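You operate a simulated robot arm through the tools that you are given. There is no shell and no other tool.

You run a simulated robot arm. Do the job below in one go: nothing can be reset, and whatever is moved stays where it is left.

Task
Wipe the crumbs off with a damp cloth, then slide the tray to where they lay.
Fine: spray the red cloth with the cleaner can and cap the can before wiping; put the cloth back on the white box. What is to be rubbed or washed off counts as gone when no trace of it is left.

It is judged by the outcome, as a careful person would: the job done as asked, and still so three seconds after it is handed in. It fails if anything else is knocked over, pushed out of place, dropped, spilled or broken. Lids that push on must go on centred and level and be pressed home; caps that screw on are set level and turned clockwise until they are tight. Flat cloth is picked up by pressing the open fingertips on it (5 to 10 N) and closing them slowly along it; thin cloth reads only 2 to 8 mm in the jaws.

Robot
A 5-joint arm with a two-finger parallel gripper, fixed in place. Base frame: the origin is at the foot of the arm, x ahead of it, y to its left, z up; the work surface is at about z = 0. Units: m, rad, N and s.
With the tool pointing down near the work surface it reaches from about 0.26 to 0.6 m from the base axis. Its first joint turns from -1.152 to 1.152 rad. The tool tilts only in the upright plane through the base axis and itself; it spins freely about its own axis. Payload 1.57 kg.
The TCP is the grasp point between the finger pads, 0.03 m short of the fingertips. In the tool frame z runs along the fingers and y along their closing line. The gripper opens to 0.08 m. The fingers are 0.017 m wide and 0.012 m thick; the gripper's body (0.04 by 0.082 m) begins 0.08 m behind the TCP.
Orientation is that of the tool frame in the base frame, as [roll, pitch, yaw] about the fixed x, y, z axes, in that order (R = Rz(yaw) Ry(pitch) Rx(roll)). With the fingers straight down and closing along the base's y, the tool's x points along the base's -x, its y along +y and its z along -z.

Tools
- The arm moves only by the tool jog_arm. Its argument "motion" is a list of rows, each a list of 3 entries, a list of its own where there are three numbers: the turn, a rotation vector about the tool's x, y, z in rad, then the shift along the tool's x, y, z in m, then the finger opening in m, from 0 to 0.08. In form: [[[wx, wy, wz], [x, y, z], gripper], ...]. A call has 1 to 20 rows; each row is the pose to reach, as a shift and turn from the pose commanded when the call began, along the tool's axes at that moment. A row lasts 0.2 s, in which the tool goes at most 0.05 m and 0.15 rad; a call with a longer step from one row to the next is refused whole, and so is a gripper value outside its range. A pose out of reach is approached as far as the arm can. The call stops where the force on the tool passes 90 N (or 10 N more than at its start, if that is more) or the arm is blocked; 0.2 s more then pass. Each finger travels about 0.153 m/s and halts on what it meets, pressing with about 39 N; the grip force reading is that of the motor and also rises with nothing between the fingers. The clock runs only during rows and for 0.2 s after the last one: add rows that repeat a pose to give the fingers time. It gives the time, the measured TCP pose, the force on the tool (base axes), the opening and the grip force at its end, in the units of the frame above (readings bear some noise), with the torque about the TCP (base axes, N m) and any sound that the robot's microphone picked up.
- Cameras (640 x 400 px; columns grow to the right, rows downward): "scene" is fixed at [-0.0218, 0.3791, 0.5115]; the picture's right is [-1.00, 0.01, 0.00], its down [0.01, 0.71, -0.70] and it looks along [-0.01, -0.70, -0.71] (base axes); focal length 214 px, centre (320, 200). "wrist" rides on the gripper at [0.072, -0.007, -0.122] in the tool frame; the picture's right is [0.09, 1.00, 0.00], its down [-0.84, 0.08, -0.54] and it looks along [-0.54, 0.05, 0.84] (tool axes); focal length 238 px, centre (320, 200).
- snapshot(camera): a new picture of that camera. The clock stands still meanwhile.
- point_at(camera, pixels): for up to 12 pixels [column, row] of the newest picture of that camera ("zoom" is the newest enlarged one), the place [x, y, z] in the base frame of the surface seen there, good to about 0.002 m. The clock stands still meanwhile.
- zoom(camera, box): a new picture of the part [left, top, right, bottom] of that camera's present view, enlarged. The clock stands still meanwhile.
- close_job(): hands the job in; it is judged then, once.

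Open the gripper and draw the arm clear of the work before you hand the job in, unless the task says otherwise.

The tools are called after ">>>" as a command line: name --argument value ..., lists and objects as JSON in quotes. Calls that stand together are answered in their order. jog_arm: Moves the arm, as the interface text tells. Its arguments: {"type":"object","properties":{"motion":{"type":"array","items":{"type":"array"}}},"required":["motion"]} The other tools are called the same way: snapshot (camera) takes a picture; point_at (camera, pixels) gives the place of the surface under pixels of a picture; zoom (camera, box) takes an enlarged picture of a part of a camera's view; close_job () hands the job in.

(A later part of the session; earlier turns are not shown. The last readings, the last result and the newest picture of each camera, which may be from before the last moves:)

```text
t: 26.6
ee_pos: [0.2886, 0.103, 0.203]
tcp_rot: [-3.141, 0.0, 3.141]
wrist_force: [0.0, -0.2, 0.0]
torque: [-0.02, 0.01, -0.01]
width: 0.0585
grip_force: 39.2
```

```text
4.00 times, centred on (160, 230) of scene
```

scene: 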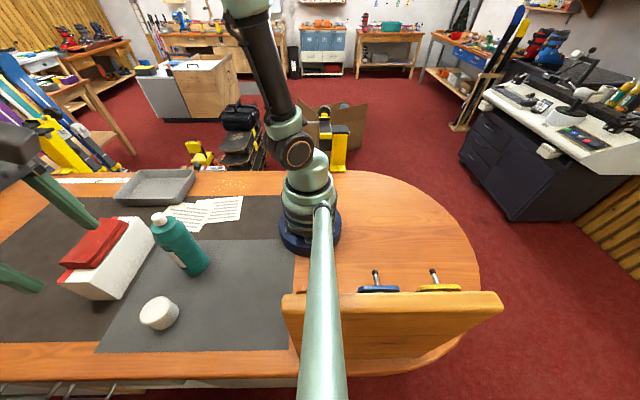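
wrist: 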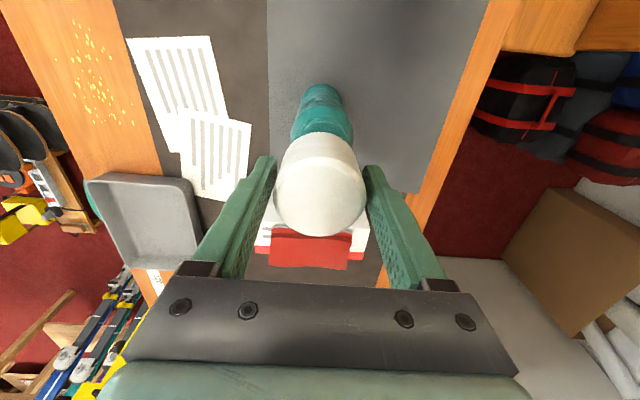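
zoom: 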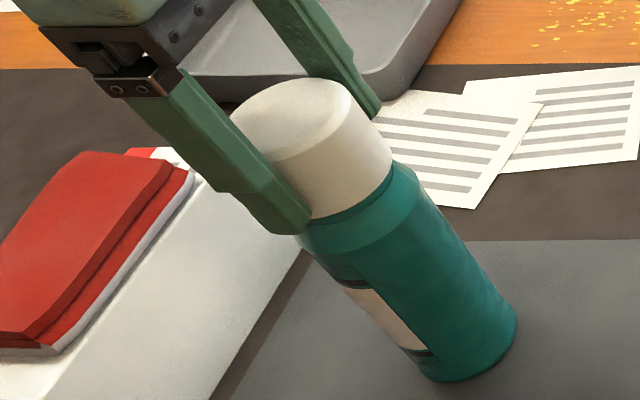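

No resistance yet at TCP z 0.203 (cap rim about 0.171). I go down further in 2 mm steps, listening for the snap.

>>> jog_arm --motion '[[[0, 0, 0], [0, 0, 0.002], 0.05], [[0, 0, 0], [0, 0, 0.004], 0.05], [[0, 0, 0], [0, 0, 0.006], 0.05], [[0, 0, 0], [0, 0, 0.006], 0.05]]'

>>> jog_arm --motion '[[[0, 0, 0], [0, 0, 0.001], 0.05], [[0, 0, 0], [0, 0, 0.002], 0.05], [[0, 0, 0], [0, 0, 0.002], 0.05]]'

```text
t: 27.6
ee_pos: [0.2877, 0.1032, 0.1978]
tcp_rot: [3.141, -0.001, -3.141]
wrist_force: [0.9, 0.4, -0.5]
torque: [0.01, 0.01, 0.0]
width: 0.0584
grip_force: 39.0
```

```text
t: 28.4
ee_pos: [0.2881, 0.1041, 0.1964]
tcp_rot: [3.142, 0.0, 3.141]
wrist_force: [-0.1, 1.0, 0.0]
torque: [0.0, -0.02, 0.01]
width: 0.0587
grip_force: 39.0
```

Still free at z 0.196. I continue another 2–3 mm.

>>> jog_arm --motion '[[[0, 0, 0], [0, 0, 0.001], 0.05], [[0, 0, 0], [0, 0, 0.002], 0.05], [[0, 0, 0], [0, 0, 0.002], 0.05]]'

>>> jog_arm --motion '[[[0, 0, 0], [0, 0, 0.001], 0.05], [[0, 0, 0], [0, 0, 0.002], 0.05], [[0, 0, 0], [0, 0, 0.002], 0.05]]'

```text
t: 29.2
ee_pos: [0.2882, 0.1045, 0.1957]
tcp_rot: [3.139, 0.004, 3.141]
wrist_force: [-7.0, -2.8, 40.4]
torque: [-0.67, 0.51, -0.01]
width: 0.0585
grip_force: 39.1
```

```text
t: 30.0
ee_pos: [0.2907, 0.1045, 0.1919]
tcp_rot: [3.14, 0.009, -3.141]
wrist_force: [-4.3, -5.0, 46.3]
torque: [-0.94, -0.06, -0.06]
width: 0.0586
grip_force: 38.6
```

Contact force rose to 46 N with the TCP at 0.192, but no snap was reported. I look at the seating before pressing further.

>>> zoom --camera "scene" --box '[100, 180, 220, 280]'

>>> point_at --camera "zoom" --pixels '[[300, 130], [280, 110], [330, 100], [320, 150], [350, 190], [330, 215], [380, 200], [400, 250]]'

>>> snapshot --camera "wrist"

```text
4.00 times, centred on (160, 230) of scene
```

zoom: 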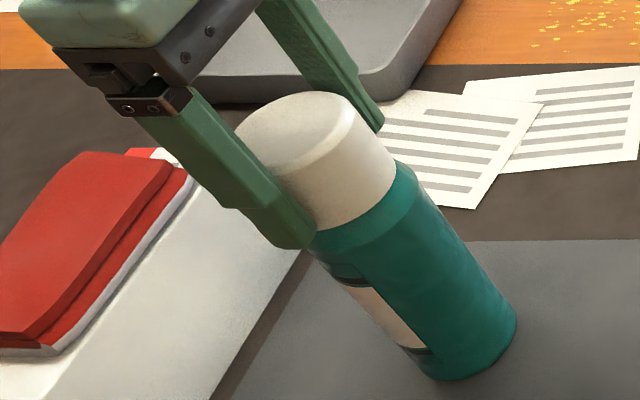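

```text
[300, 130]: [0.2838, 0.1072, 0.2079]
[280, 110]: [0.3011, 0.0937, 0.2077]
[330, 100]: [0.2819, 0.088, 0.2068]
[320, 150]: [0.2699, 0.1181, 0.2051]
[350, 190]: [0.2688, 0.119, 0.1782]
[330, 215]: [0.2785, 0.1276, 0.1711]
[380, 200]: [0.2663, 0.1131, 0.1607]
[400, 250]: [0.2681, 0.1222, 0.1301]
```

```text
taken
```

wrist: 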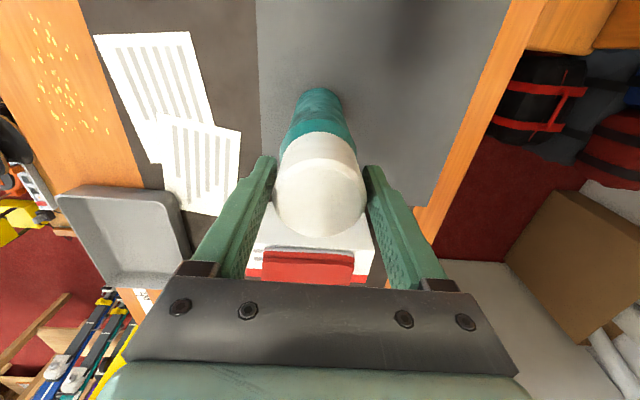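

The cap top reads level at z≈0.2078, essentially its original height. I open the fingers in place, rise clear and check the cap before pressing its top home with closed fingertips.

>>> jog_arm --motion '[[[0, 0, 0], [0, 0, 0], 0.06], [[0, 0, 0], [0, 0, 0], 0.07], [[0, 0, 0], [0, 0, 0], 0.08], [[0, 0, 0], [0, 0, -0.01], 0.08], [[0, 0, 0], [0, 0, -0.04], 0.08], [[0, 0, 0], [0, 0, -0.08], 0.08], [[0, 0, 0], [0, 0, -0.1], 0.06], [[0, 0, 0], [0, 0, -0.1], 0.03], [[0, 0, 0], [0, 0, -0.1], 0.0]]'

>>> zoom --camera "scene" --box '[110, 180, 230, 280]'

>>> point_at --camera "zoom" --pixels '[[200, 110], [230, 90], [260, 130], [180, 130], [240, 150], [330, 190], [270, 215], [290, 220]]'

>>> snapshot --camera "wrist"

```text
t: 32.0
ee_pos: [0.2869, 0.1024, 0.2924]
tcp_rot: [3.141, 0.0, 3.141]
wrist_force: [-0.4, -0.5, 0.0]
torque: [-0.01, -0.01, -0.01]
width: 0.0003
grip_force: 21.0
heard: snap
```

```text
4.00 times, centred on (170, 230) of scene
```

zoom: 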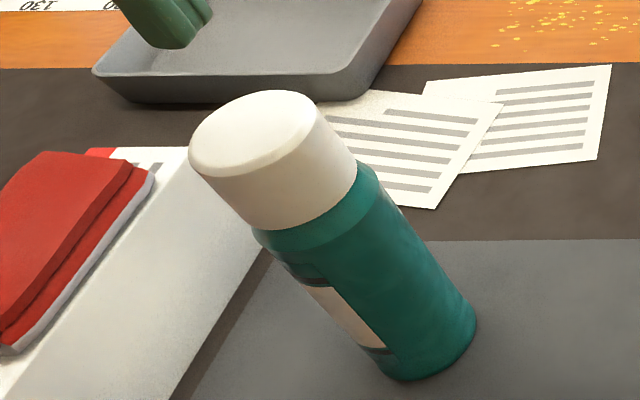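

```text
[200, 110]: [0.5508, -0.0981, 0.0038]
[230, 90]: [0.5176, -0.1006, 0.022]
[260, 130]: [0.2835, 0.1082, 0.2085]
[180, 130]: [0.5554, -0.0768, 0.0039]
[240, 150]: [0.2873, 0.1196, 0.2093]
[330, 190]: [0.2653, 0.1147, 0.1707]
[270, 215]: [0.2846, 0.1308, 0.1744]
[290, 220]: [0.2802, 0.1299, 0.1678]
```

```text
taken
```

wrist: 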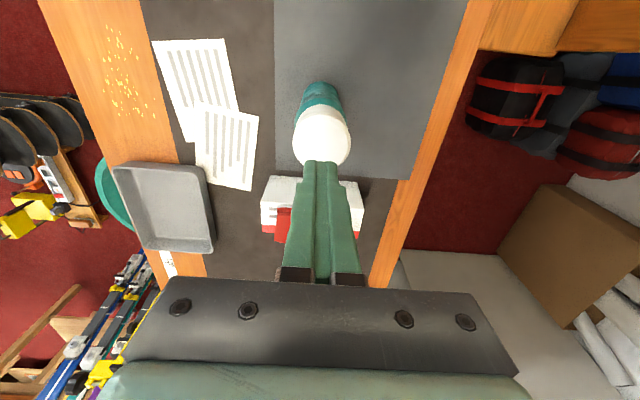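

A snap was heard on release, so the cap has latched; top points read about 0.2085–0.209 versus 0.207 at the start. I compare with the very same zoom as at the start.

>>> zoom --camera "scene" --box '[120, 195, 220, 285]'

>>> point_at --camera "zoom" --pixels '[[200, 90], [230, 60], [280, 45], [300, 70], [240, 100], [210, 115], [250, 80], [270, 110], [330, 150], [280, 180], [300, 180], [350, 140]]'

```text
4.44 times, centred on (170, 240) of scene
```

zoom: 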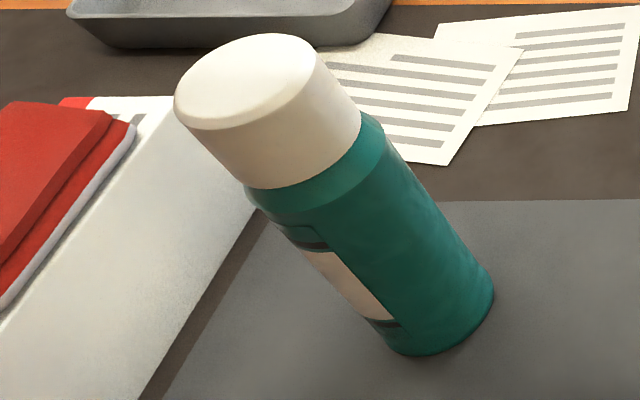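

```text
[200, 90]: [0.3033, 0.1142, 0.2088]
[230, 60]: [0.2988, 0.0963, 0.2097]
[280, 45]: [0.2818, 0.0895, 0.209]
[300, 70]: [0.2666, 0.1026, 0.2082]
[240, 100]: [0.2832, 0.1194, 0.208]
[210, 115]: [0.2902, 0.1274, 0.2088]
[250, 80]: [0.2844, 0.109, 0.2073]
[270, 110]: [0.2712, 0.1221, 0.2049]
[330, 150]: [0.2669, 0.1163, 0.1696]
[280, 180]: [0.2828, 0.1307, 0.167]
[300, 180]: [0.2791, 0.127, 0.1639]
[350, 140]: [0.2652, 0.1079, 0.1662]
```

The view matches the starting one almost exactly (cap edge 174 vs 177 px, seam unchanged), so the cap sits home. For certainty I press lightly on its top centre with the closed fingertips.

>>> jog_arm --motion '[[[0, 0, 0], [0, 0, 0.03], 0.0], [[0, 0, 0], [0, 0, 0.045], 0.0], [[0, 0, 0], [0, 0, 0.051], 0.0], [[0, 0, 0], [0, 0, 0.053], 0.0], [[0, 0, 0], [0, 0, 0.054], 0.0], [[0, 0, 0], [0, 0, 0.055], 0.0]]'

>>> jog_arm --motion '[[[0, 0, 0], [0, 0, 0.0005], 0.0], [[0, 0, 0], [0, 0, 0.001], 0.0]]'

```text
t: 33.4
ee_pos: [0.2884, 0.1025, 0.2358]
tcp_rot: [3.141, 0.001, 3.141]
wrist_force: [-0.9, 0.7, 2.8]
torque: [0.01, 0.0, -0.02]
width: 0.0001
grip_force: 21.3
```

```text
t: 34.0
ee_pos: [0.2879, 0.104, 0.2358]
tcp_rot: [3.14, 0.001, 3.141]
wrist_force: [-3.1, -1.0, 15.9]
torque: [-0.06, 0.12, 0.0]
width: 0.0
grip_force: 21.9
```

The cap holds firm at 16 N with no travel. One half-millimetre more, then I lift away.

>>> jog_arm --motion '[[[0, 0, 0], [0, 0, 0.0007], 0.0], [[0, 0, 0], [0, 0, 0.0012], 0.0], [[0, 0, 0], [0, 0, 0.0012], 0.0]]'

>>> jog_arm --motion '[[[0, 0, 0], [0, 0, -0.003], 0.0], [[0, 0, 0], [0, 0, -0.02], 0.0], [[0, 0, 0], [0, 0, -0.05], 0.02], [[0, 0, 0], [0, 0, -0.08], 0.05], [[0, 0, 0], [0, 0, -0.1], 0.08]]'

>>> snapshot --camera "scene"

>>> snapshot --camera "wrist"

```text
t: 34.8
ee_pos: [0.2886, 0.1057, 0.2353]
tcp_rot: [3.139, 0.005, -3.141]
wrist_force: [-7.6, -3.8, 47.0]
torque: [-0.13, 0.37, 0.01]
width: 0.0
grip_force: 21.1
```

```text
t: 36.0
ee_pos: [0.2869, 0.1034, 0.3346]
tcp_rot: [-3.141, 0.001, 3.141]
wrist_force: [0.0, 0.3, -1.0]
torque: [0.0, 0.04, 0.01]
width: 0.0801
grip_force: 0.0
```

```text
taken
```

scene: 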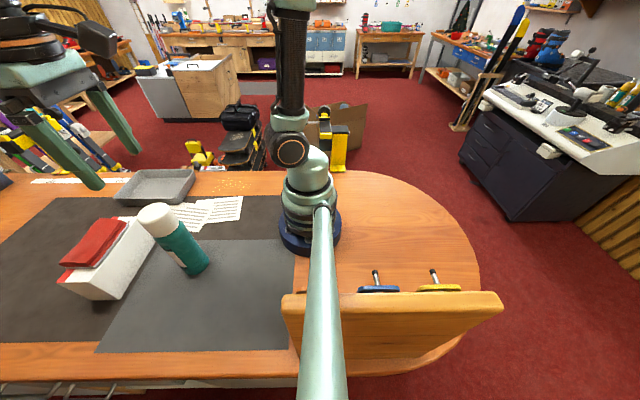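

```text
taken
```

wrist: 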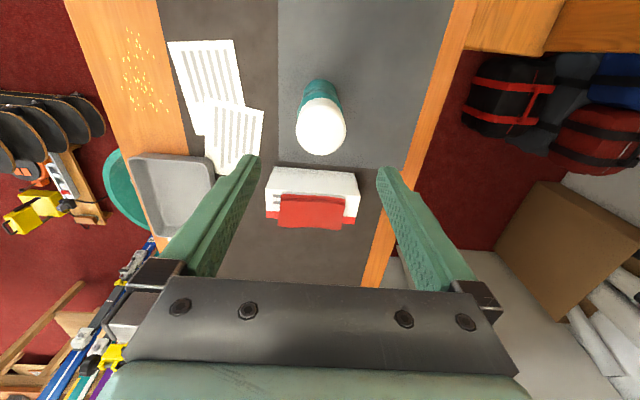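

The capped can stands where it was, cap pressed home. Now I zoom in on the crumbs (wrist ~[140,70]) and cloth to plan the wipe and grasp.

>>> zoom --camera "wrist" --box '[80, 0, 280, 125]'

>>> point_at --camera "zoom" --pixels '[[170, 90], [135, 140], [140, 270], [180, 340], [285, 340], [250, 180], [230, 120], [285, 130], [285, 10], [335, 400], [50, 380], [390, 300]]'

>>> zoom --camera "scene" --box '[170, 160, 260, 220]'

>>> point_at --camera "scene" --pixels '[[241, 197], [238, 220], [214, 196], [258, 195], [165, 205], [195, 172], [255, 172], [225, 172]]'

```text
3.20 times, centred on (180, 62) of wrist
```

zoom: 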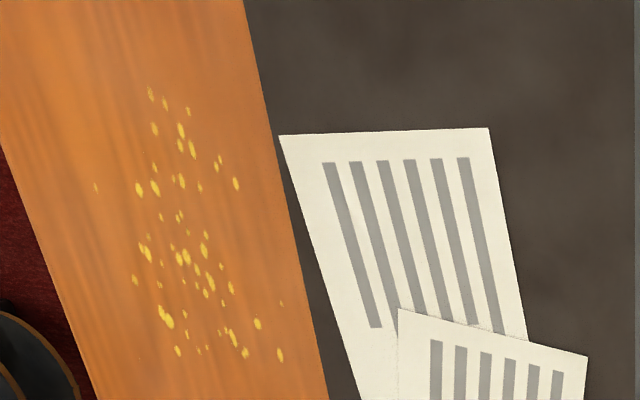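

```text
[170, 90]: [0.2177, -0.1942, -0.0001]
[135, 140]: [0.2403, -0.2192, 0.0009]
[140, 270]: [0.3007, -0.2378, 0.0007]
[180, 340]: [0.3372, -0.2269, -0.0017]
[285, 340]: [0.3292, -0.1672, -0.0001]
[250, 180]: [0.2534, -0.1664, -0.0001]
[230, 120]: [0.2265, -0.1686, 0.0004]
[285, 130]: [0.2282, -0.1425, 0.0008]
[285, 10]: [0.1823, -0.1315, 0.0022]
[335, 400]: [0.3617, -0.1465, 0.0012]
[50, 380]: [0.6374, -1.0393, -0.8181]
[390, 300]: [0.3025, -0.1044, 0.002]
```

```text
6.67 times, centred on (215, 190) of scene
```

zoom: 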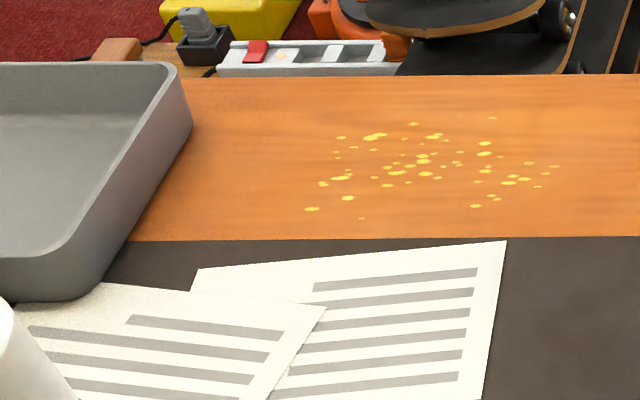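

```text
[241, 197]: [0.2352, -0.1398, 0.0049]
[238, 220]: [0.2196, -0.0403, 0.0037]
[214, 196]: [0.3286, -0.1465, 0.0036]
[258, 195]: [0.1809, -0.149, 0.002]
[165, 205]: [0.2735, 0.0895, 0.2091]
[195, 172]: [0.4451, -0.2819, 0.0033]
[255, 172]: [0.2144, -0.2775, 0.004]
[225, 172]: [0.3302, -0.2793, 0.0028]
```

The crumbs lie at x≈0.218–0.34, y≈-0.24…-0.165 on the wood; paper starts at y≈-0.14 and the table edge is y≈-0.28. Now I measure the crumb extremes and the cloth's outline in the wrist view.

>>> point_at --camera "wrist" --pixels '[[109.7, 58], [122, 87], [167.8, 94], [167.5, 110], [153.7, 57.5], [127, 28], [135.6, 109], [156.5, 110]]'

>>> zoom --camera "wrist" --box '[255, 160, 375, 240]'

>>> point_at --camera "zoom" --pixels '[[140, 190], [440, 195], [470, 330], [130, 350], [300, 200], [300, 340], [150, 175], [450, 175], [300, 270], [200, 270], [420, 270], [90, 310]]'

```text
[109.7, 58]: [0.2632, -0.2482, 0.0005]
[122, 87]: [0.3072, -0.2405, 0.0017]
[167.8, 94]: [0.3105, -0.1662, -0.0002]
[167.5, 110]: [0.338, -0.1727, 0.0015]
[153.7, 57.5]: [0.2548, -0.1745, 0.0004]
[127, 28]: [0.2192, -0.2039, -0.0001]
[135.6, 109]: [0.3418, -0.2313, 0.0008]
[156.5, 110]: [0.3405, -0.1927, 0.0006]
```

```text
5.00 times, centred on (315, 200) of wrist
```

zoom: 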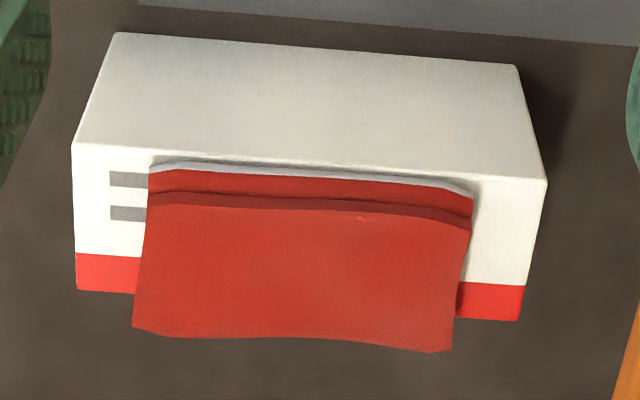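

```text
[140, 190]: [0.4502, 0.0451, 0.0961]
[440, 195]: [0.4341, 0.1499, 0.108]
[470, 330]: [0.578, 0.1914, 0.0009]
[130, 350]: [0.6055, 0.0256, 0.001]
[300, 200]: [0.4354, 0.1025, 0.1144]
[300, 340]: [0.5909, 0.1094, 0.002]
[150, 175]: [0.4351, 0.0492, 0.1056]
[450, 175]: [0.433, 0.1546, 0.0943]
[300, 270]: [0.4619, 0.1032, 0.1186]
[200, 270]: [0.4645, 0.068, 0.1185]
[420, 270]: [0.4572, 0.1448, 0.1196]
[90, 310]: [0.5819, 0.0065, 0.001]
```

Crumb extremes are x 0.219–0.342, y -0.248…-0.166. I get the cloth's far edge as well.

>>> point_at --camera "zoom" --pixels '[[300, 330], [150, 325], [430, 342], [250, 325], [380, 330], [160, 300], [440, 310], [480, 295], [120, 270], [455, 250], [145, 240], [460, 225]]'

```text
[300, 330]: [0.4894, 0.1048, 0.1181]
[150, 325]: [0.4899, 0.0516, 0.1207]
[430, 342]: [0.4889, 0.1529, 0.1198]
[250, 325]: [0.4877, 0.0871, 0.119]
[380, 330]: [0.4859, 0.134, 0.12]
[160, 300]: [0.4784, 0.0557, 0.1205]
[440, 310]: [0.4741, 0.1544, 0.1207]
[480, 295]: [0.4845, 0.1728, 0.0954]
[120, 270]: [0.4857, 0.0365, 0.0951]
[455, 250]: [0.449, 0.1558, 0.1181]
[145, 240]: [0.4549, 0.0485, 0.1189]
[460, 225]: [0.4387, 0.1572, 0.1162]
```

Cloth centre is about (0.462, 0.1035), 0.056 m across x, 0.108 m along y, top z≈0.12 on the box at 0.097. I move over it while turning the tool 90° so the fingers close along x.

>>> jog_arm --motion '[[[0, 0, 0.1428], [-0.0158, 0, 0], 0.08], [[0, 0, 0.2856], [-0.0316, 0, 0], 0.08], [[0, 0, 0.4284], [-0.0474, 0, 0], 0.08], [[0, 0, 0.5712], [-0.0631, 0, 0], 0.08], [[0, 0, 0.714], [-0.0789, 0, 0], 0.08], [[0, 0, 0.8568], [-0.0946, 0, 0], 0.08], [[0, 0, 0.9996], [-0.1104, 0, 0], 0.08], [[0, 0, 1.1424], [-0.1262, 0, 0], 0.08], [[0, 0, 1.2852], [-0.142, 0, 0], 0.08], [[0, 0, 1.428], [-0.1577, -0.0005, 0], 0.08], [[0, 0, 1.5708], [-0.1735, -0.001, 0], 0.08], [[0, 0, 1.5708], [-0.1735, -0.001, 0.04], 0.08], [[0, 0, 1.5708], [-0.1735, -0.001, 0.08], 0.08], [[0, 0, 1.5708], [-0.1735, -0.001, 0.12], 0.08], [[0, 0, 1.5708], [-0.1735, -0.001, 0.12], 0.08]]'

>>> snapshot --camera "wrist"

>>> snapshot --camera "scene"

```text
t: 39.2
ee_pos: [0.4604, 0.1044, 0.2113]
tcp_rot: [3.142, 0.0, 1.57]
wrist_force: [-0.6, 0.1, -1.0]
torque: [-0.01, 0.0, 0.02]
width: 0.0799
grip_force: 0.1
```

```text
taken
```

wrist: 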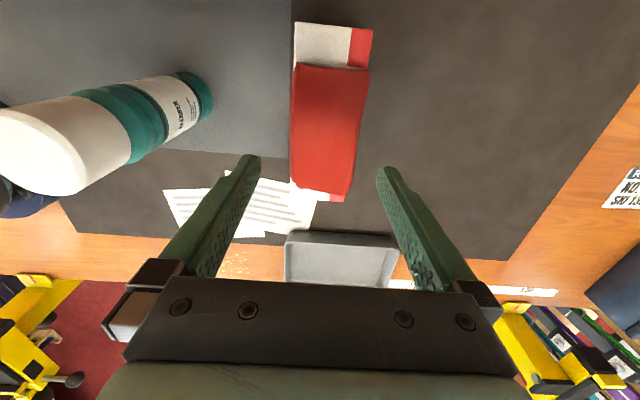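

```text
taken
```

scene: 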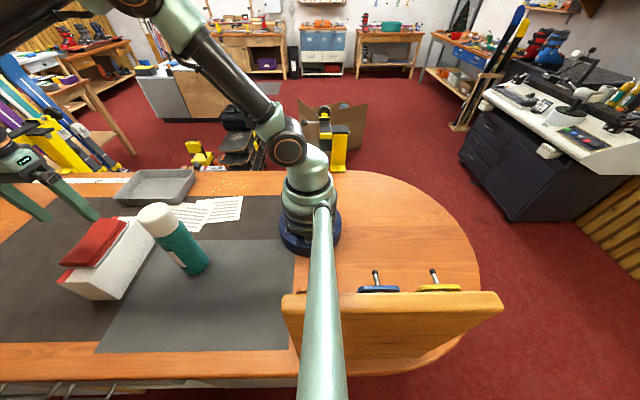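

The gripper (yaw 1.57) straddles the cloth with ~1 cm clearance each side along x. I descend until the tips are ~6 mm above the box top, beside the cloth.

>>> jog_arm --motion '[[[0, 0, 0], [0, 0, 0.03], 0.08], [[0, 0, 0], [0, 0, 0.055], 0.08], [[0, 0, 0], [0, 0, 0.07], 0.08], [[0, 0, 0], [0, 0, 0.08], 0.08], [[0, 0, 0], [0, 0, 0.0815], 0.08], [[0, 0, 0], [0, 0, 0.0815], 0.08]]'

>>> snapshot --camera "wrist"

>>> zoom --camera "scene" --box '[40, 160, 200, 300]'

```text
t: 40.6
ee_pos: [0.4612, 0.1046, 0.1311]
tcp_rot: [-3.139, 0.0, 1.571]
wrist_force: [0.0, 0.0, -1.2]
torque: [0.02, 0.02, 0.0]
width: 0.0799
grip_force: 0.1
```

```text
taken
```

wrist: 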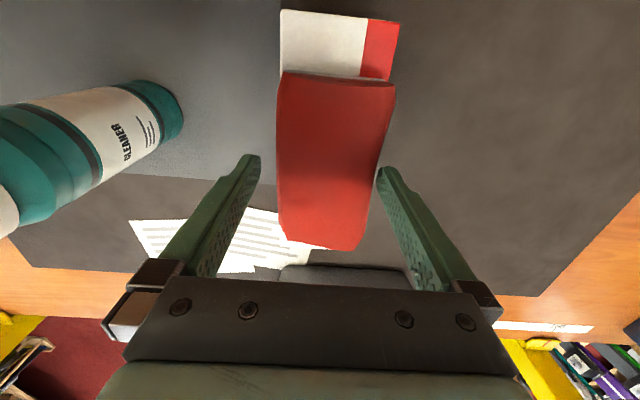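

```text
2.86 times, centred on (120, 230) of scene
```

zoom: 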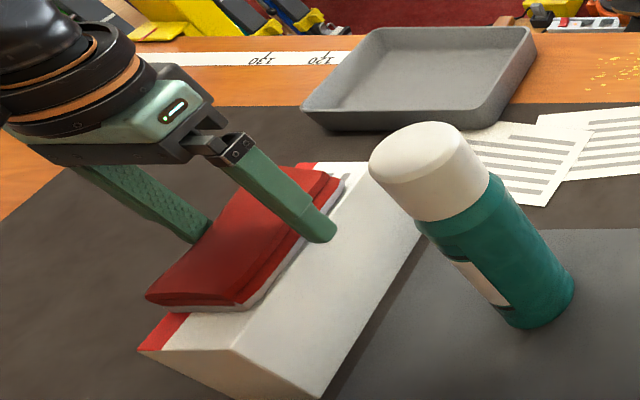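

Both fingertips sit just outside the cloth's long edges. I close slowly and watch the width.

>>> jog_arm --motion '[[[0, 0, 0], [0, 0, 0], 0.072], [[0, 0, 0], [0, 0, 0], 0.066], [[0, 0, 0], [0, 0, 0], 0.062], [[0, 0, 0], [0, 0, 0], 0.058], [[0, 0, 0], [0, 0, 0], 0.056]]'

>>> zoom --camera "scene" --box '[40, 180, 160, 290]'

>>> snapshot --camera "wrist"

```text
t: 41.8
ee_pos: [0.4624, 0.104, 0.1308]
tcp_rot: [-3.141, 0.0, 1.57]
wrist_force: [-0.7, -0.2, -0.1]
torque: [-0.01, 0.01, 0.0]
width: 0.0667
grip_force: 39.0
```

```text
3.64 times, centred on (100, 235) of scene
```

zoom: 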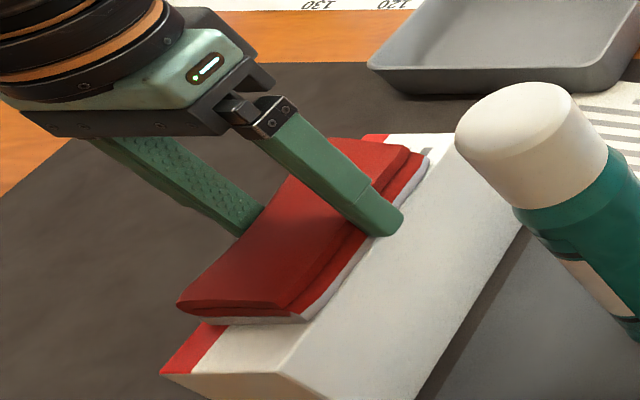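

```text
taken
```

wrist: 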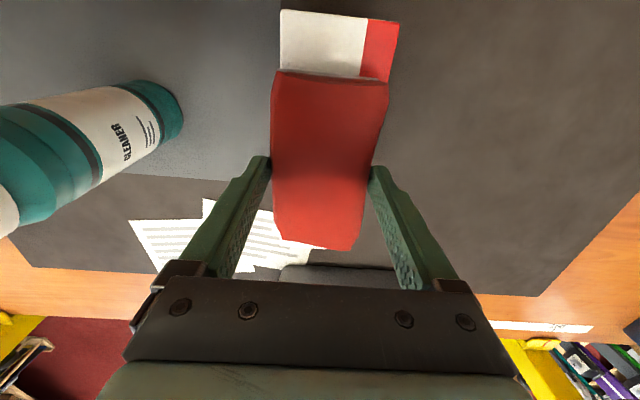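

The cloth is gripped at 0.067 m with full force and stays in shape. I lift it straight up slowly and check that it comes along.

>>> jog_arm --motion '[[[0, 0, 0], [0, 0, -0.004], 0.055], [[0, 0, 0], [0, 0, -0.01], 0.055], [[0, 0, 0], [0, 0, -0.025], 0.055], [[0, 0, 0], [0, 0, -0.05], 0.055], [[0, 0, 0], [0, 0, -0.08], 0.055], [[0, 0, 0], [0, 0, -0.12], 0.055], [[0, 0, 0], [0, 0, -0.12], 0.055]]'

>>> zoom --camera "scene" --box '[0, 130, 200, 290]'

>>> snapshot --camera "wrist"

```text
t: 43.4
ee_pos: [0.4629, 0.1026, 0.2535]
tcp_rot: [3.14, -0.001, 1.572]
wrist_force: [1.1, 0.1, -0.5]
torque: [-0.01, 0.03, -0.01]
width: 0.0668
grip_force: 37.9
```

```text
2.50 times, centred on (100, 210) of scene
```

zoom: 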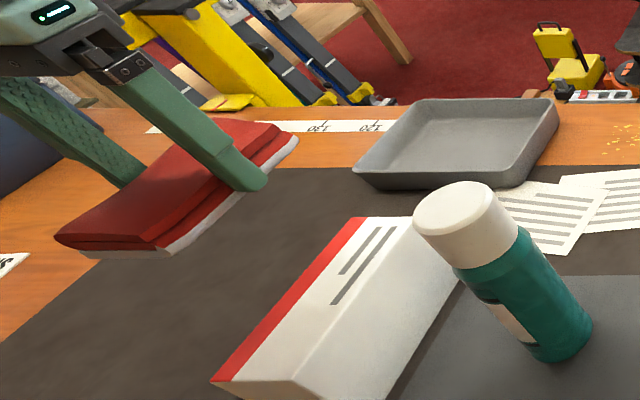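

```text
taken
```

wrist: 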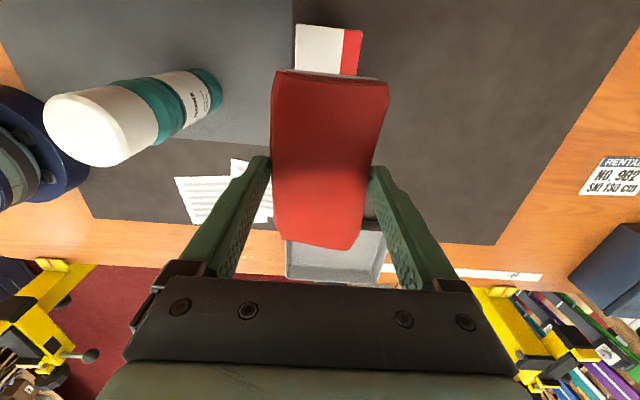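

The cloth hangs level in the fingers with its whitish damp underside down; the box stayed put. I carry it high over to the near end of the crumb area (0.19, -0.207) and come down to just above the table.

>>> jog_arm --motion '[[[0, 0, 0], [-0.031, -0.027, 0], 0.055], [[0, 0, 0], [-0.062, -0.054, 0], 0.055], [[0, 0, 0], [-0.093, -0.081, 0], 0.055], [[0, 0, 0], [-0.124, -0.108, 0], 0.055], [[0, 0, 0], [-0.155, -0.135, 0], 0.055], [[0, 0, 0], [-0.186, -0.162, 0], 0.055], [[0, 0, 0], [-0.217, -0.189, 0], 0.055], [[0, 0, 0], [-0.248, -0.216, 0], 0.055], [[0, 0, 0], [-0.279, -0.243, 0], 0.055], [[0, 0, 0], [-0.3105, -0.272, 0], 0.055], [[0, 0, 0], [-0.3105, -0.272, 0.04], 0.055], [[0, 0, 0], [-0.3105, -0.272, 0.08], 0.055], [[0, 0, 0], [-0.3105, -0.272, 0.12], 0.055], [[0, 0, 0], [-0.3105, -0.272, 0.16], 0.055], [[0, 0, 0], [-0.3105, -0.272, 0.19], 0.055], [[0, 0, 0], [-0.3105, -0.272, 0.2], 0.055], [[0, 0, 0], [-0.3105, -0.272, 0.2], 0.055]]'

>>> zoom --camera "scene" --box '[140, 110, 300, 230]'

>>> snapshot --camera "wrist"

```text
t: 47.0
ee_pos: [0.1895, -0.2086, 0.053]
tcp_rot: [3.141, 0.0, 1.572]
wrist_force: [-0.2, 0.1, 0.3]
torque: [0.02, 0.02, -0.03]
width: 0.0666
grip_force: 39.3
```

```text
3.33 times, centred on (220, 170) of scene
```

zoom: 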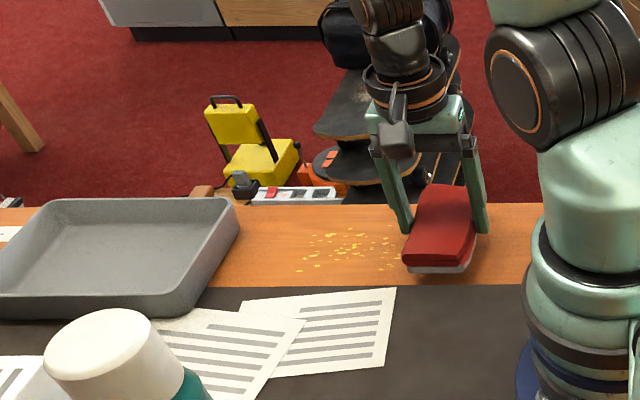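

```text
taken
```

wrist: 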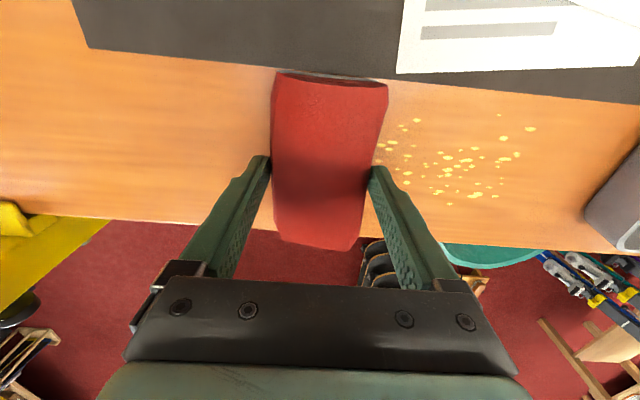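

The cloth is beside the crumbs (they start right of it at wrist [385,150]). I lower toward the table in small steps until a light contact is felt.

>>> jog_arm --motion '[[[0, 0, 0], [0, 0, 0.006], 0.055], [[0, 0, 0], [0, 0, 0.011], 0.055], [[0, 0, 0], [0, 0, 0.014], 0.055], [[0, 0, 0], [0, 0, 0.014], 0.055]]'

>>> jog_arm --motion '[[[0, 0, 0], [0, 0, 0.001], 0.055], [[0, 0, 0], [0, 0, 0.002], 0.055], [[0, 0, 0], [0, 0, 0.002], 0.055]]'

>>> jog_arm --motion '[[[0, 0, 0], [0, 0, 0.001], 0.055], [[0, 0, 0], [0, 0, 0.001], 0.055]]'

```text
t: 48.0
ee_pos: [0.1897, -0.2077, 0.0392]
tcp_rot: [3.142, -0.001, 1.572]
wrist_force: [-0.4, -0.3, -1.1]
torque: [0.0, -0.03, -0.02]
width: 0.0664
grip_force: 38.8
```

```text
t: 48.8
ee_pos: [0.1895, -0.2071, 0.0363]
tcp_rot: [-3.141, 0.0, 1.571]
wrist_force: [0.2, 0.3, -0.3]
torque: [-0.04, 0.02, 0.01]
width: 0.067
grip_force: 38.9
```

```text
t: 49.4
ee_pos: [0.1894, -0.2076, 0.0361]
tcp_rot: [3.141, 0.002, 1.571]
wrist_force: [-3.2, 4.6, 31.7]
torque: [0.24, 0.2, 0.0]
width: 0.0665
grip_force: 39.0
```

The cloth touches with ~32 N, more than needed. I back off about half a millimetre and then read the force.

>>> jog_arm --motion '[[[0, 0, 0], [0, 0, -0.0005], 0.055], [[0, 0, 0], [0, 0, -0.0005], 0.055]]'

```text
t: 50.0
ee_pos: [0.1905, -0.2074, 0.0359]
tcp_rot: [3.139, 0.001, 1.571]
wrist_force: [-0.5, -0.6, 20.7]
torque: [0.09, 0.2, -0.04]
width: 0.0666
grip_force: 39.3
```

About 21 N now; I ease it slightly more and make the first slow stroke along +x over the crumbs to x≈0.355.

>>> jog_arm --motion '[[[0, 0, 0], [0, 0, -0.0003], 0.055], [[0, 0, 0], [0, 0.015, -0.0003], 0.055], [[0, 0, 0], [0, 0.03, -0.0003], 0.055], [[0, 0, 0], [0, 0.045, -0.0003], 0.055], [[0, 0, 0], [0, 0.06, -0.0003], 0.055], [[0, 0, 0], [0, 0.075, -0.0003], 0.055], [[0, 0, 0], [0, 0.09, -0.0003], 0.055], [[0, 0, 0], [0, 0.105, -0.0003], 0.055], [[0, 0, 0], [0, 0.12, -0.0003], 0.055], [[0, 0, 0], [0, 0.135, -0.0003], 0.055], [[0, 0, 0], [0, 0.15, -0.0003], 0.055], [[0, 0, 0], [0, 0.165, -0.0003], 0.055]]'

>>> zoom --camera "scene" --box '[140, 110, 300, 230]'

>>> snapshot --camera "wrist"

```text
t: 52.6
ee_pos: [0.3526, -0.2071, 0.036]
tcp_rot: [3.141, -0.001, 1.571]
wrist_force: [-0.8, -0.9, -1.2]
torque: [0.03, 0.0, -0.01]
width: 0.0669
grip_force: 38.7
```

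```text
3.33 times, centred on (220, 170) of scene
```

zoom: 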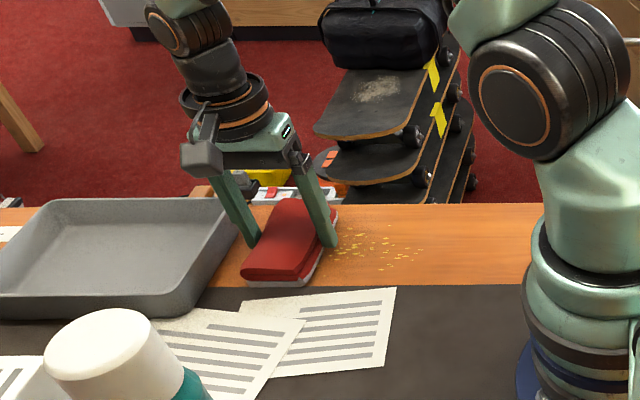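

```text
taken
```

wrist: 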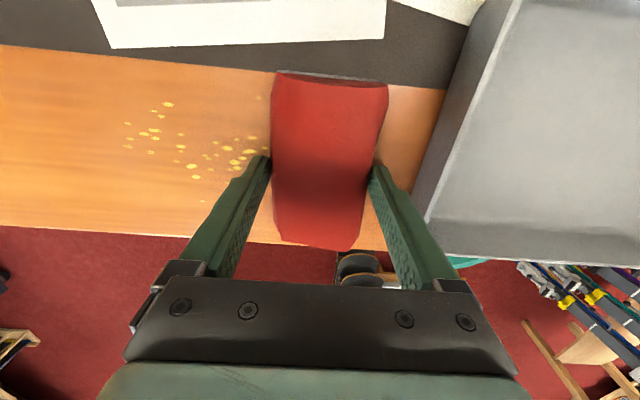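

Contact was lost at the outer end (force ≈ -1 N) and crumbs remain. I find the contact height here in half-millimetre steps.

>>> jog_arm --motion '[[[0, 0, 0], [0, 0, 0.0005], 0.055], [[0, 0, 0], [0, 0, 0.0005], 0.055]]'

>>> jog_arm --motion '[[[0, 0, 0], [0, 0, 0.0005], 0.055], [[0, 0, 0], [0, 0, 0.0005], 0.055]]'

>>> jog_arm --motion '[[[0, 0, 0], [0, 0, 0.0005], 0.055], [[0, 0, 0], [0, 0, 0.0005], 0.055]]'

```text
t: 53.2
ee_pos: [0.3523, -0.2065, 0.0369]
tcp_rot: [3.141, -0.001, 1.571]
wrist_force: [0.2, 0.6, -0.5]
torque: [-0.02, -0.02, -0.01]
width: 0.0666
grip_force: 38.7
```

```text
t: 53.8
ee_pos: [0.3536, -0.2076, 0.0361]
tcp_rot: [3.14, -0.001, 1.57]
wrist_force: [-0.7, -0.2, 2.6]
torque: [0.03, 0.02, 0.0]
width: 0.0668
grip_force: 39.3
```

```text
t: 54.4
ee_pos: [0.354, -0.2075, 0.0343]
tcp_rot: [-3.14, -0.001, 1.569]
wrist_force: [-5.6, 0.9, 10.8]
torque: [-0.03, 0.21, 0.02]
width: 0.0667
grip_force: 39.1
```

Now ~11 N here; the contact height slopes by ~1.3 mm over the stroke. I stroke back along -x following that slope, checking the force halfway.

>>> jog_arm --motion '[[[0, 0, 0], [0, 0, 0.0003], 0.055], [[0, 0, 0], [0, -0.013, 0.0002], 0.055], [[0, 0, 0], [0, -0.026, 0.0001], 0.055], [[0, 0, 0], [0, -0.039, 0.0], 0.055], [[0, 0, 0], [0, -0.052, -0.0001], 0.055], [[0, 0, 0], [0, -0.065, -0.0002], 0.055], [[0, 0, 0], [0, -0.078, -0.0003], 0.055]]'

>>> jog_arm --motion '[[[0, 0, 0], [0, -0.013, -0.0001], 0.055], [[0, 0, 0], [0, -0.026, -0.0002], 0.055], [[0, 0, 0], [0, -0.039, -0.0003], 0.055], [[0, 0, 0], [0, -0.052, -0.0004], 0.055], [[0, 0, 0], [0, -0.065, -0.0005], 0.055], [[0, 0, 0], [0, -0.078, -0.0006], 0.055], [[0, 0, 0], [0, -0.087, -0.0007], 0.055]]'

>>> snapshot --camera "wrist"

>>> zoom --camera "scene" --box '[140, 110, 300, 230]'

```text
t: 56.0
ee_pos: [0.2774, -0.2081, 0.0357]
tcp_rot: [3.14, 0.001, 1.57]
wrist_force: [6.8, -0.6, 14.3]
torque: [-0.39, -0.31, 0.16]
width: 0.0668
grip_force: 38.2
```

```text
t: 57.6
ee_pos: [0.1895, -0.2082, 0.0365]
tcp_rot: [-3.141, -0.001, 1.57]
wrist_force: [3.0, 0.9, 6.4]
torque: [0.02, -0.26, 0.03]
width: 0.0667
grip_force: 38.8
```

```text
taken
```

wrist: 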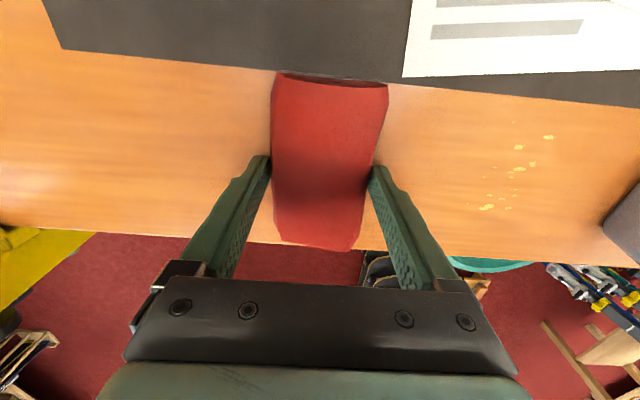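

```text
3.33 times, centred on (220, 170) of scene
```

zoom: 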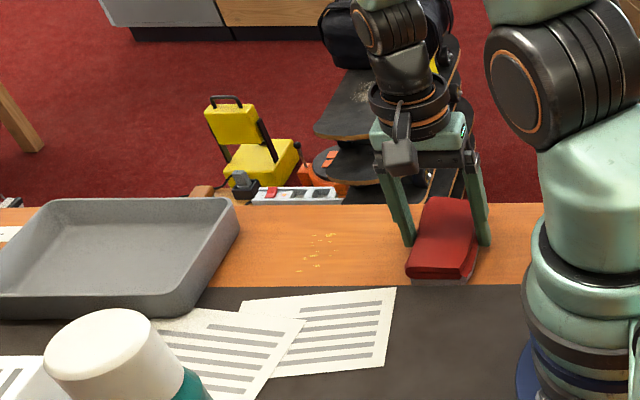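

Most crumbs are gone; only some at x≈0.31–0.345 (wrist [485–550, 137–208]) remain. I stroke forward again with the press kept up along the slope.

>>> jog_arm --motion '[[[0, 0, 0], [0, 0.015, 0.0001], 0.055], [[0, 0, 0], [0, 0.03, 0.0002], 0.055], [[0, 0, 0], [0, 0.045, 0.0004], 0.055], [[0, 0, 0], [0, 0.06, 0.0005], 0.055], [[0, 0, 0], [0, 0.075, 0.0006], 0.055], [[0, 0, 0], [0, 0.09, 0.0008], 0.055], [[0, 0, 0], [0, 0.105, 0.001], 0.055]]'

>>> jog_arm --motion '[[[0, 0, 0], [0, 0.012, 0.0002], 0.055], [[0, 0, 0], [0, 0.024, 0.0003], 0.055], [[0, 0, 0], [0, 0.036, 0.0004], 0.055], [[0, 0, 0], [0, 0.048, 0.0005], 0.055], [[0, 0, 0], [0, 0.06, 0.0006], 0.055]]'

>>> snapshot --camera "wrist"

>>> zoom --camera "scene" --box '[140, 110, 300, 230]'

```text
t: 59.2
ee_pos: [0.294, -0.2076, 0.0361]
tcp_rot: [3.141, 0.0, 1.569]
wrist_force: [-4.7, -0.3, 9.8]
torque: [0.0, 0.16, 0.02]
width: 0.0668
grip_force: 39.2
```

```text
t: 60.4
ee_pos: [0.3545, -0.209, 0.0347]
tcp_rot: [3.14, -0.001, 1.569]
wrist_force: [-19.2, -0.9, 44.5]
torque: [-0.01, 0.68, 0.08]
width: 0.0668
grip_force: 39.4
```

```text
taken
```

wrist: 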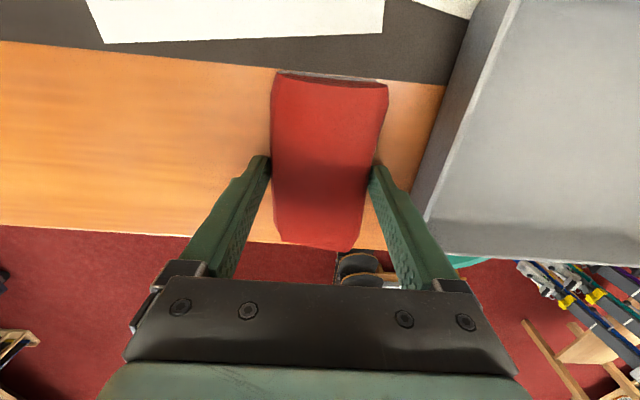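

```text
3.33 times, centred on (220, 170) of scene
```

zoom: 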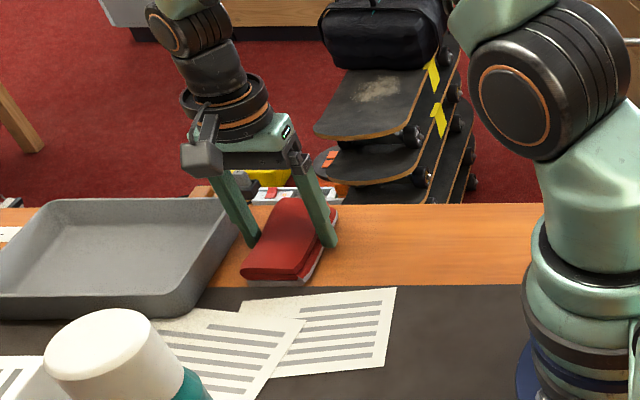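

No crumbs are visible outside the cloth now; pressure is 44 N so I ease off and make one more return stroke to clear what may lie under it.

>>> jog_arm --motion '[[[0, 0, 0], [0, 0, -0.0005], 0.055], [[0, 0, 0], [0, -0.012, -0.0005], 0.055], [[0, 0, 0], [0, -0.024, -0.0006], 0.055], [[0, 0, 0], [0, -0.036, -0.0007], 0.055], [[0, 0, 0], [0, -0.048, -0.0008], 0.055], [[0, 0, 0], [0, -0.06, -0.0009], 0.055], [[0, 0, 0], [0, -0.072, -0.001], 0.055]]'

>>> jog_arm --motion '[[[0, 0, 0], [0, -0.015, -0.0001], 0.055], [[0, 0, 0], [0, -0.03, -0.0002], 0.055], [[0, 0, 0], [0, -0.045, -0.0003], 0.055], [[0, 0, 0], [0, -0.06, -0.0005], 0.055], [[0, 0, 0], [0, -0.075, -0.0006], 0.055], [[0, 0, 0], [0, -0.09, -0.0007], 0.055]]'

>>> snapshot --camera "wrist"

>>> zoom --camera "scene" --box '[180, 160, 280, 220]'

```text
t: 62.0
ee_pos: [0.2817, -0.2062, 0.0348]
tcp_rot: [-3.14, -0.001, 1.569]
wrist_force: [2.5, 0.4, 3.6]
torque: [-0.26, -0.22, 0.13]
width: 0.0668
grip_force: 39.4
```

```text
t: 63.4
ee_pos: [0.1919, -0.2064, 0.0355]
tcp_rot: [-3.141, 0.0, 1.571]
wrist_force: [0.9, -0.3, 0.1]
torque: [0.0, 0.03, 0.02]
width: 0.0666
grip_force: 39.4
```

```text
taken
```

wrist: 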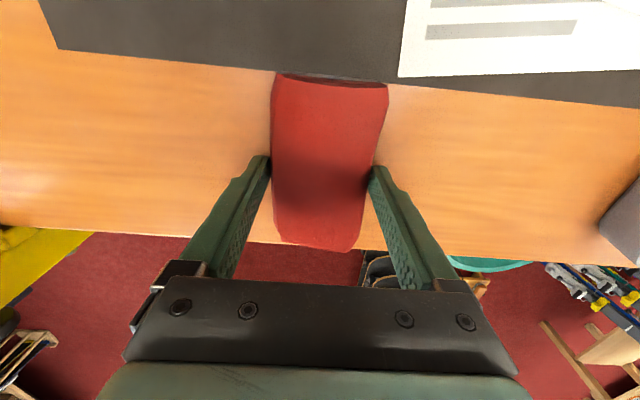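

```text
6.40 times, centred on (230, 190) of scene
```

zoom: 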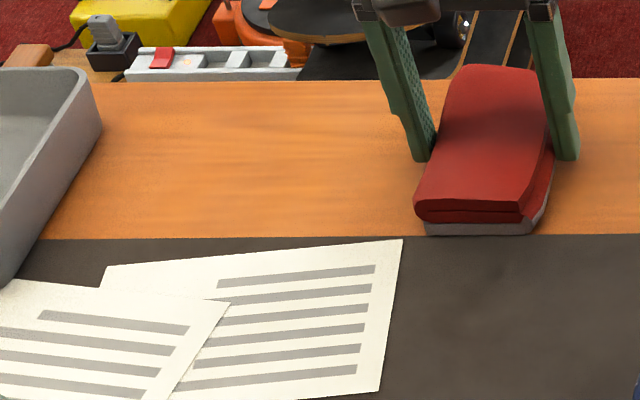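

The wood looks clean in both views. I enlarge the wrist view of the wiped area (columns 390–640) to look for faint traces.

>>> zoom --camera "wrist" --box '[380, 80, 640, 260]'

>>> zoom --camera "scene" --box '[190, 168, 250, 202]'

```text
2.22 times, centred on (510, 170) of wrist
```

zoom: 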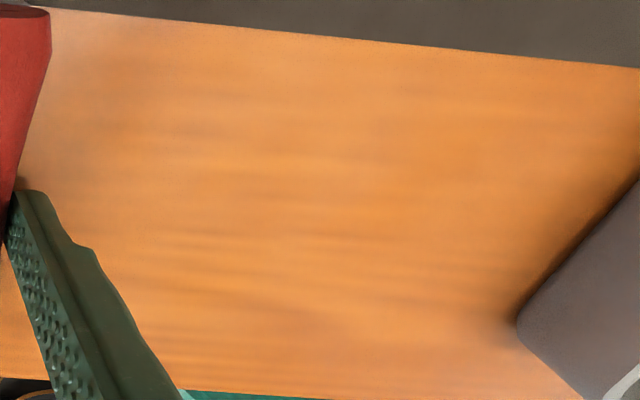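

```text
10.67 times, centred on (220, 185) of scene
```

zoom: 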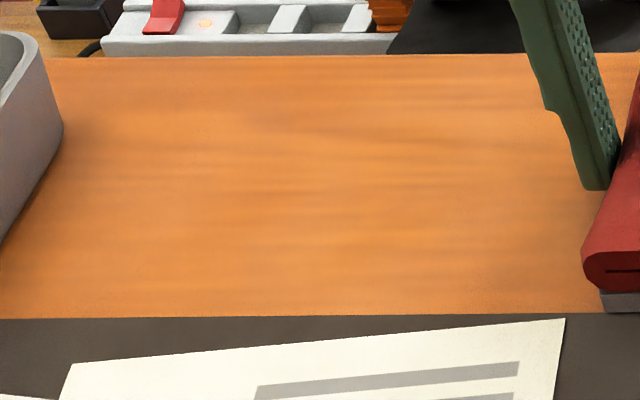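

The wood is spotless. I lift the cloth and carry it back over the white box along the same high path, stopping about a centimetre above it.

>>> jog_arm --motion '[[[0, 0, 0], [0, 0, -0.02], 0.055], [[0, 0, 0], [0, 0, -0.06], 0.055], [[0, 0, 0], [0, 0, -0.1], 0.055], [[0, 0, 0], [0, 0, -0.14], 0.055], [[0, 0, 0], [0, 0, -0.18], 0.055], [[0, 0, 0], [0, 0, -0.2166], 0.055], [[0, 0, 0], [0.031, 0.0269, -0.2166], 0.055], [[0, 0, 0], [0.062, 0.0538, -0.2166], 0.055], [[0, 0, 0], [0.093, 0.0807, -0.2166], 0.055], [[0, 0, 0], [0.124, 0.1076, -0.2166], 0.055], [[0, 0, 0], [0.155, 0.1345, -0.2166], 0.055], [[0, 0, 0], [0.186, 0.1614, -0.2166], 0.055], [[0, 0, 0], [0.217, 0.1883, -0.2166], 0.055], [[0, 0, 0], [0.248, 0.2152, -0.2166], 0.055], [[0, 0, 0], [0.279, 0.2421, -0.2166], 0.055], [[0, 0, 0], [0.3105, 0.269, -0.2166], 0.055], [[0, 0, 0], [0.3105, 0.269, -0.18], 0.055], [[0, 0, 0], [0.3105, 0.269, -0.14], 0.055], [[0, 0, 0], [0.3105, 0.269, -0.11], 0.055], [[0, 0, 0], [0.3105, 0.269, -0.11], 0.055]]'

>>> snapshot --camera "wrist"

>>> zoom --camera "scene" --box '[20, 160, 180, 300]'

>>> zoom --camera "scene" --box '[180, 160, 290, 220]'

```text
t: 67.6
ee_pos: [0.4619, 0.1022, 0.1452]
tcp_rot: [-3.141, -0.001, 1.571]
wrist_force: [-1.0, 0.2, -0.9]
torque: [0.02, 0.01, -0.02]
width: 0.0668
grip_force: 38.7
```

```text
taken
```

wrist: 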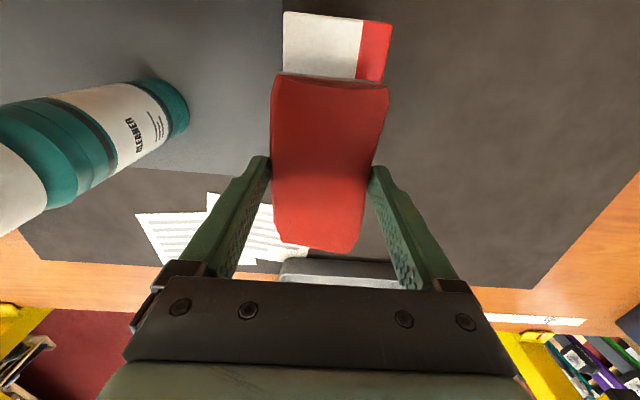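

```text
2.86 times, centred on (100, 230) of scene
```

zoom: 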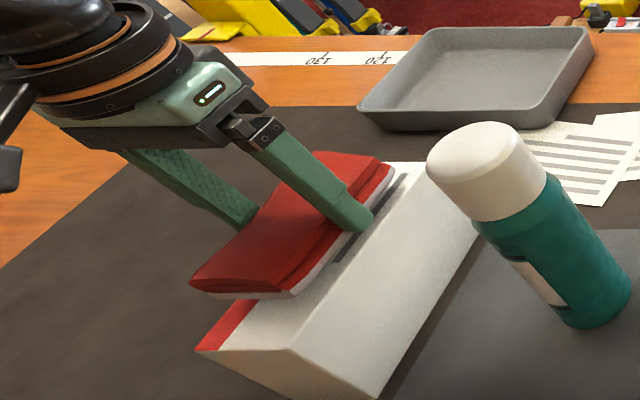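

```text
5.82 times, centred on (235, 190) of scene
```

zoom: 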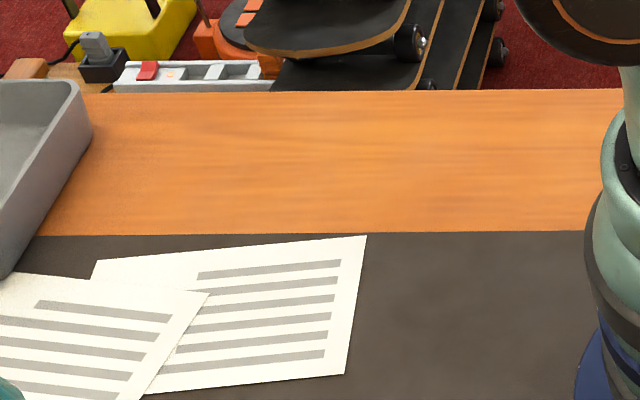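

The whole crumb area is clean, and the cloth hovers over the box. I lower it in small steps until it touches.

>>> jog_arm --motion '[[[0, 0, 0], [0, 0, 0.005], 0.055], [[0, 0, 0], [0, 0, 0.01], 0.055], [[0, 0, 0], [0, 0, 0.012], 0.055], [[0, 0, 0], [0, 0, 0.012], 0.055]]'

>>> jog_arm --motion '[[[0, 0, 0], [0, 0, 0.001], 0.055], [[0, 0, 0], [0, 0, 0.001], 0.055]]'

```text
t: 68.6
ee_pos: [0.4625, 0.1023, 0.1334]
tcp_rot: [-3.14, 0.0, 1.571]
wrist_force: [0.2, -0.6, -0.8]
torque: [0.01, 0.02, -0.01]
width: 0.0667
grip_force: 38.7
```

```text
t: 69.2
ee_pos: [0.462, 0.1034, 0.1331]
tcp_rot: [-3.141, 0.0, 1.57]
wrist_force: [-0.6, -0.1, -0.4]
torque: [0.0, -0.02, 0.01]
width: 0.0666
grip_force: 39.1
```

No contact yet at z 0.133. I continue in half-millimetre to millimetre steps.

>>> jog_arm --motion '[[[0, 0, 0], [0, 0, 0.0005], 0.055], [[0, 0, 0], [0, 0, 0.0005], 0.055]]'

>>> jog_arm --motion '[[[0, 0, 0], [0, 0, 0.0005], 0.055], [[0, 0, 0], [0, 0, 0.0005], 0.055]]'

>>> jog_arm --motion '[[[0, 0, 0], [0, 0, 0.0005], 0.055], [[0, 0, 0], [0, 0, 0.0005], 0.055]]'

```text
t: 69.8
ee_pos: [0.4618, 0.102, 0.132]
tcp_rot: [3.141, 0.0, 1.571]
wrist_force: [0.3, 0.0, 0.3]
torque: [0.0, -0.01, -0.05]
width: 0.0667
grip_force: 38.6
```

```text
t: 70.4
ee_pos: [0.4625, 0.1035, 0.1324]
tcp_rot: [3.141, 0.0, 1.571]
wrist_force: [0.5, 0.1, -0.5]
torque: [0.03, -0.03, 0.01]
width: 0.0666
grip_force: 38.6
```

```text
t: 71.0
ee_pos: [0.4618, 0.1039, 0.1317]
tcp_rot: [-3.141, 0.001, 1.57]
wrist_force: [0.1, 0.4, 0.5]
torque: [-0.01, -0.01, -0.03]
width: 0.0667
grip_force: 38.9
```

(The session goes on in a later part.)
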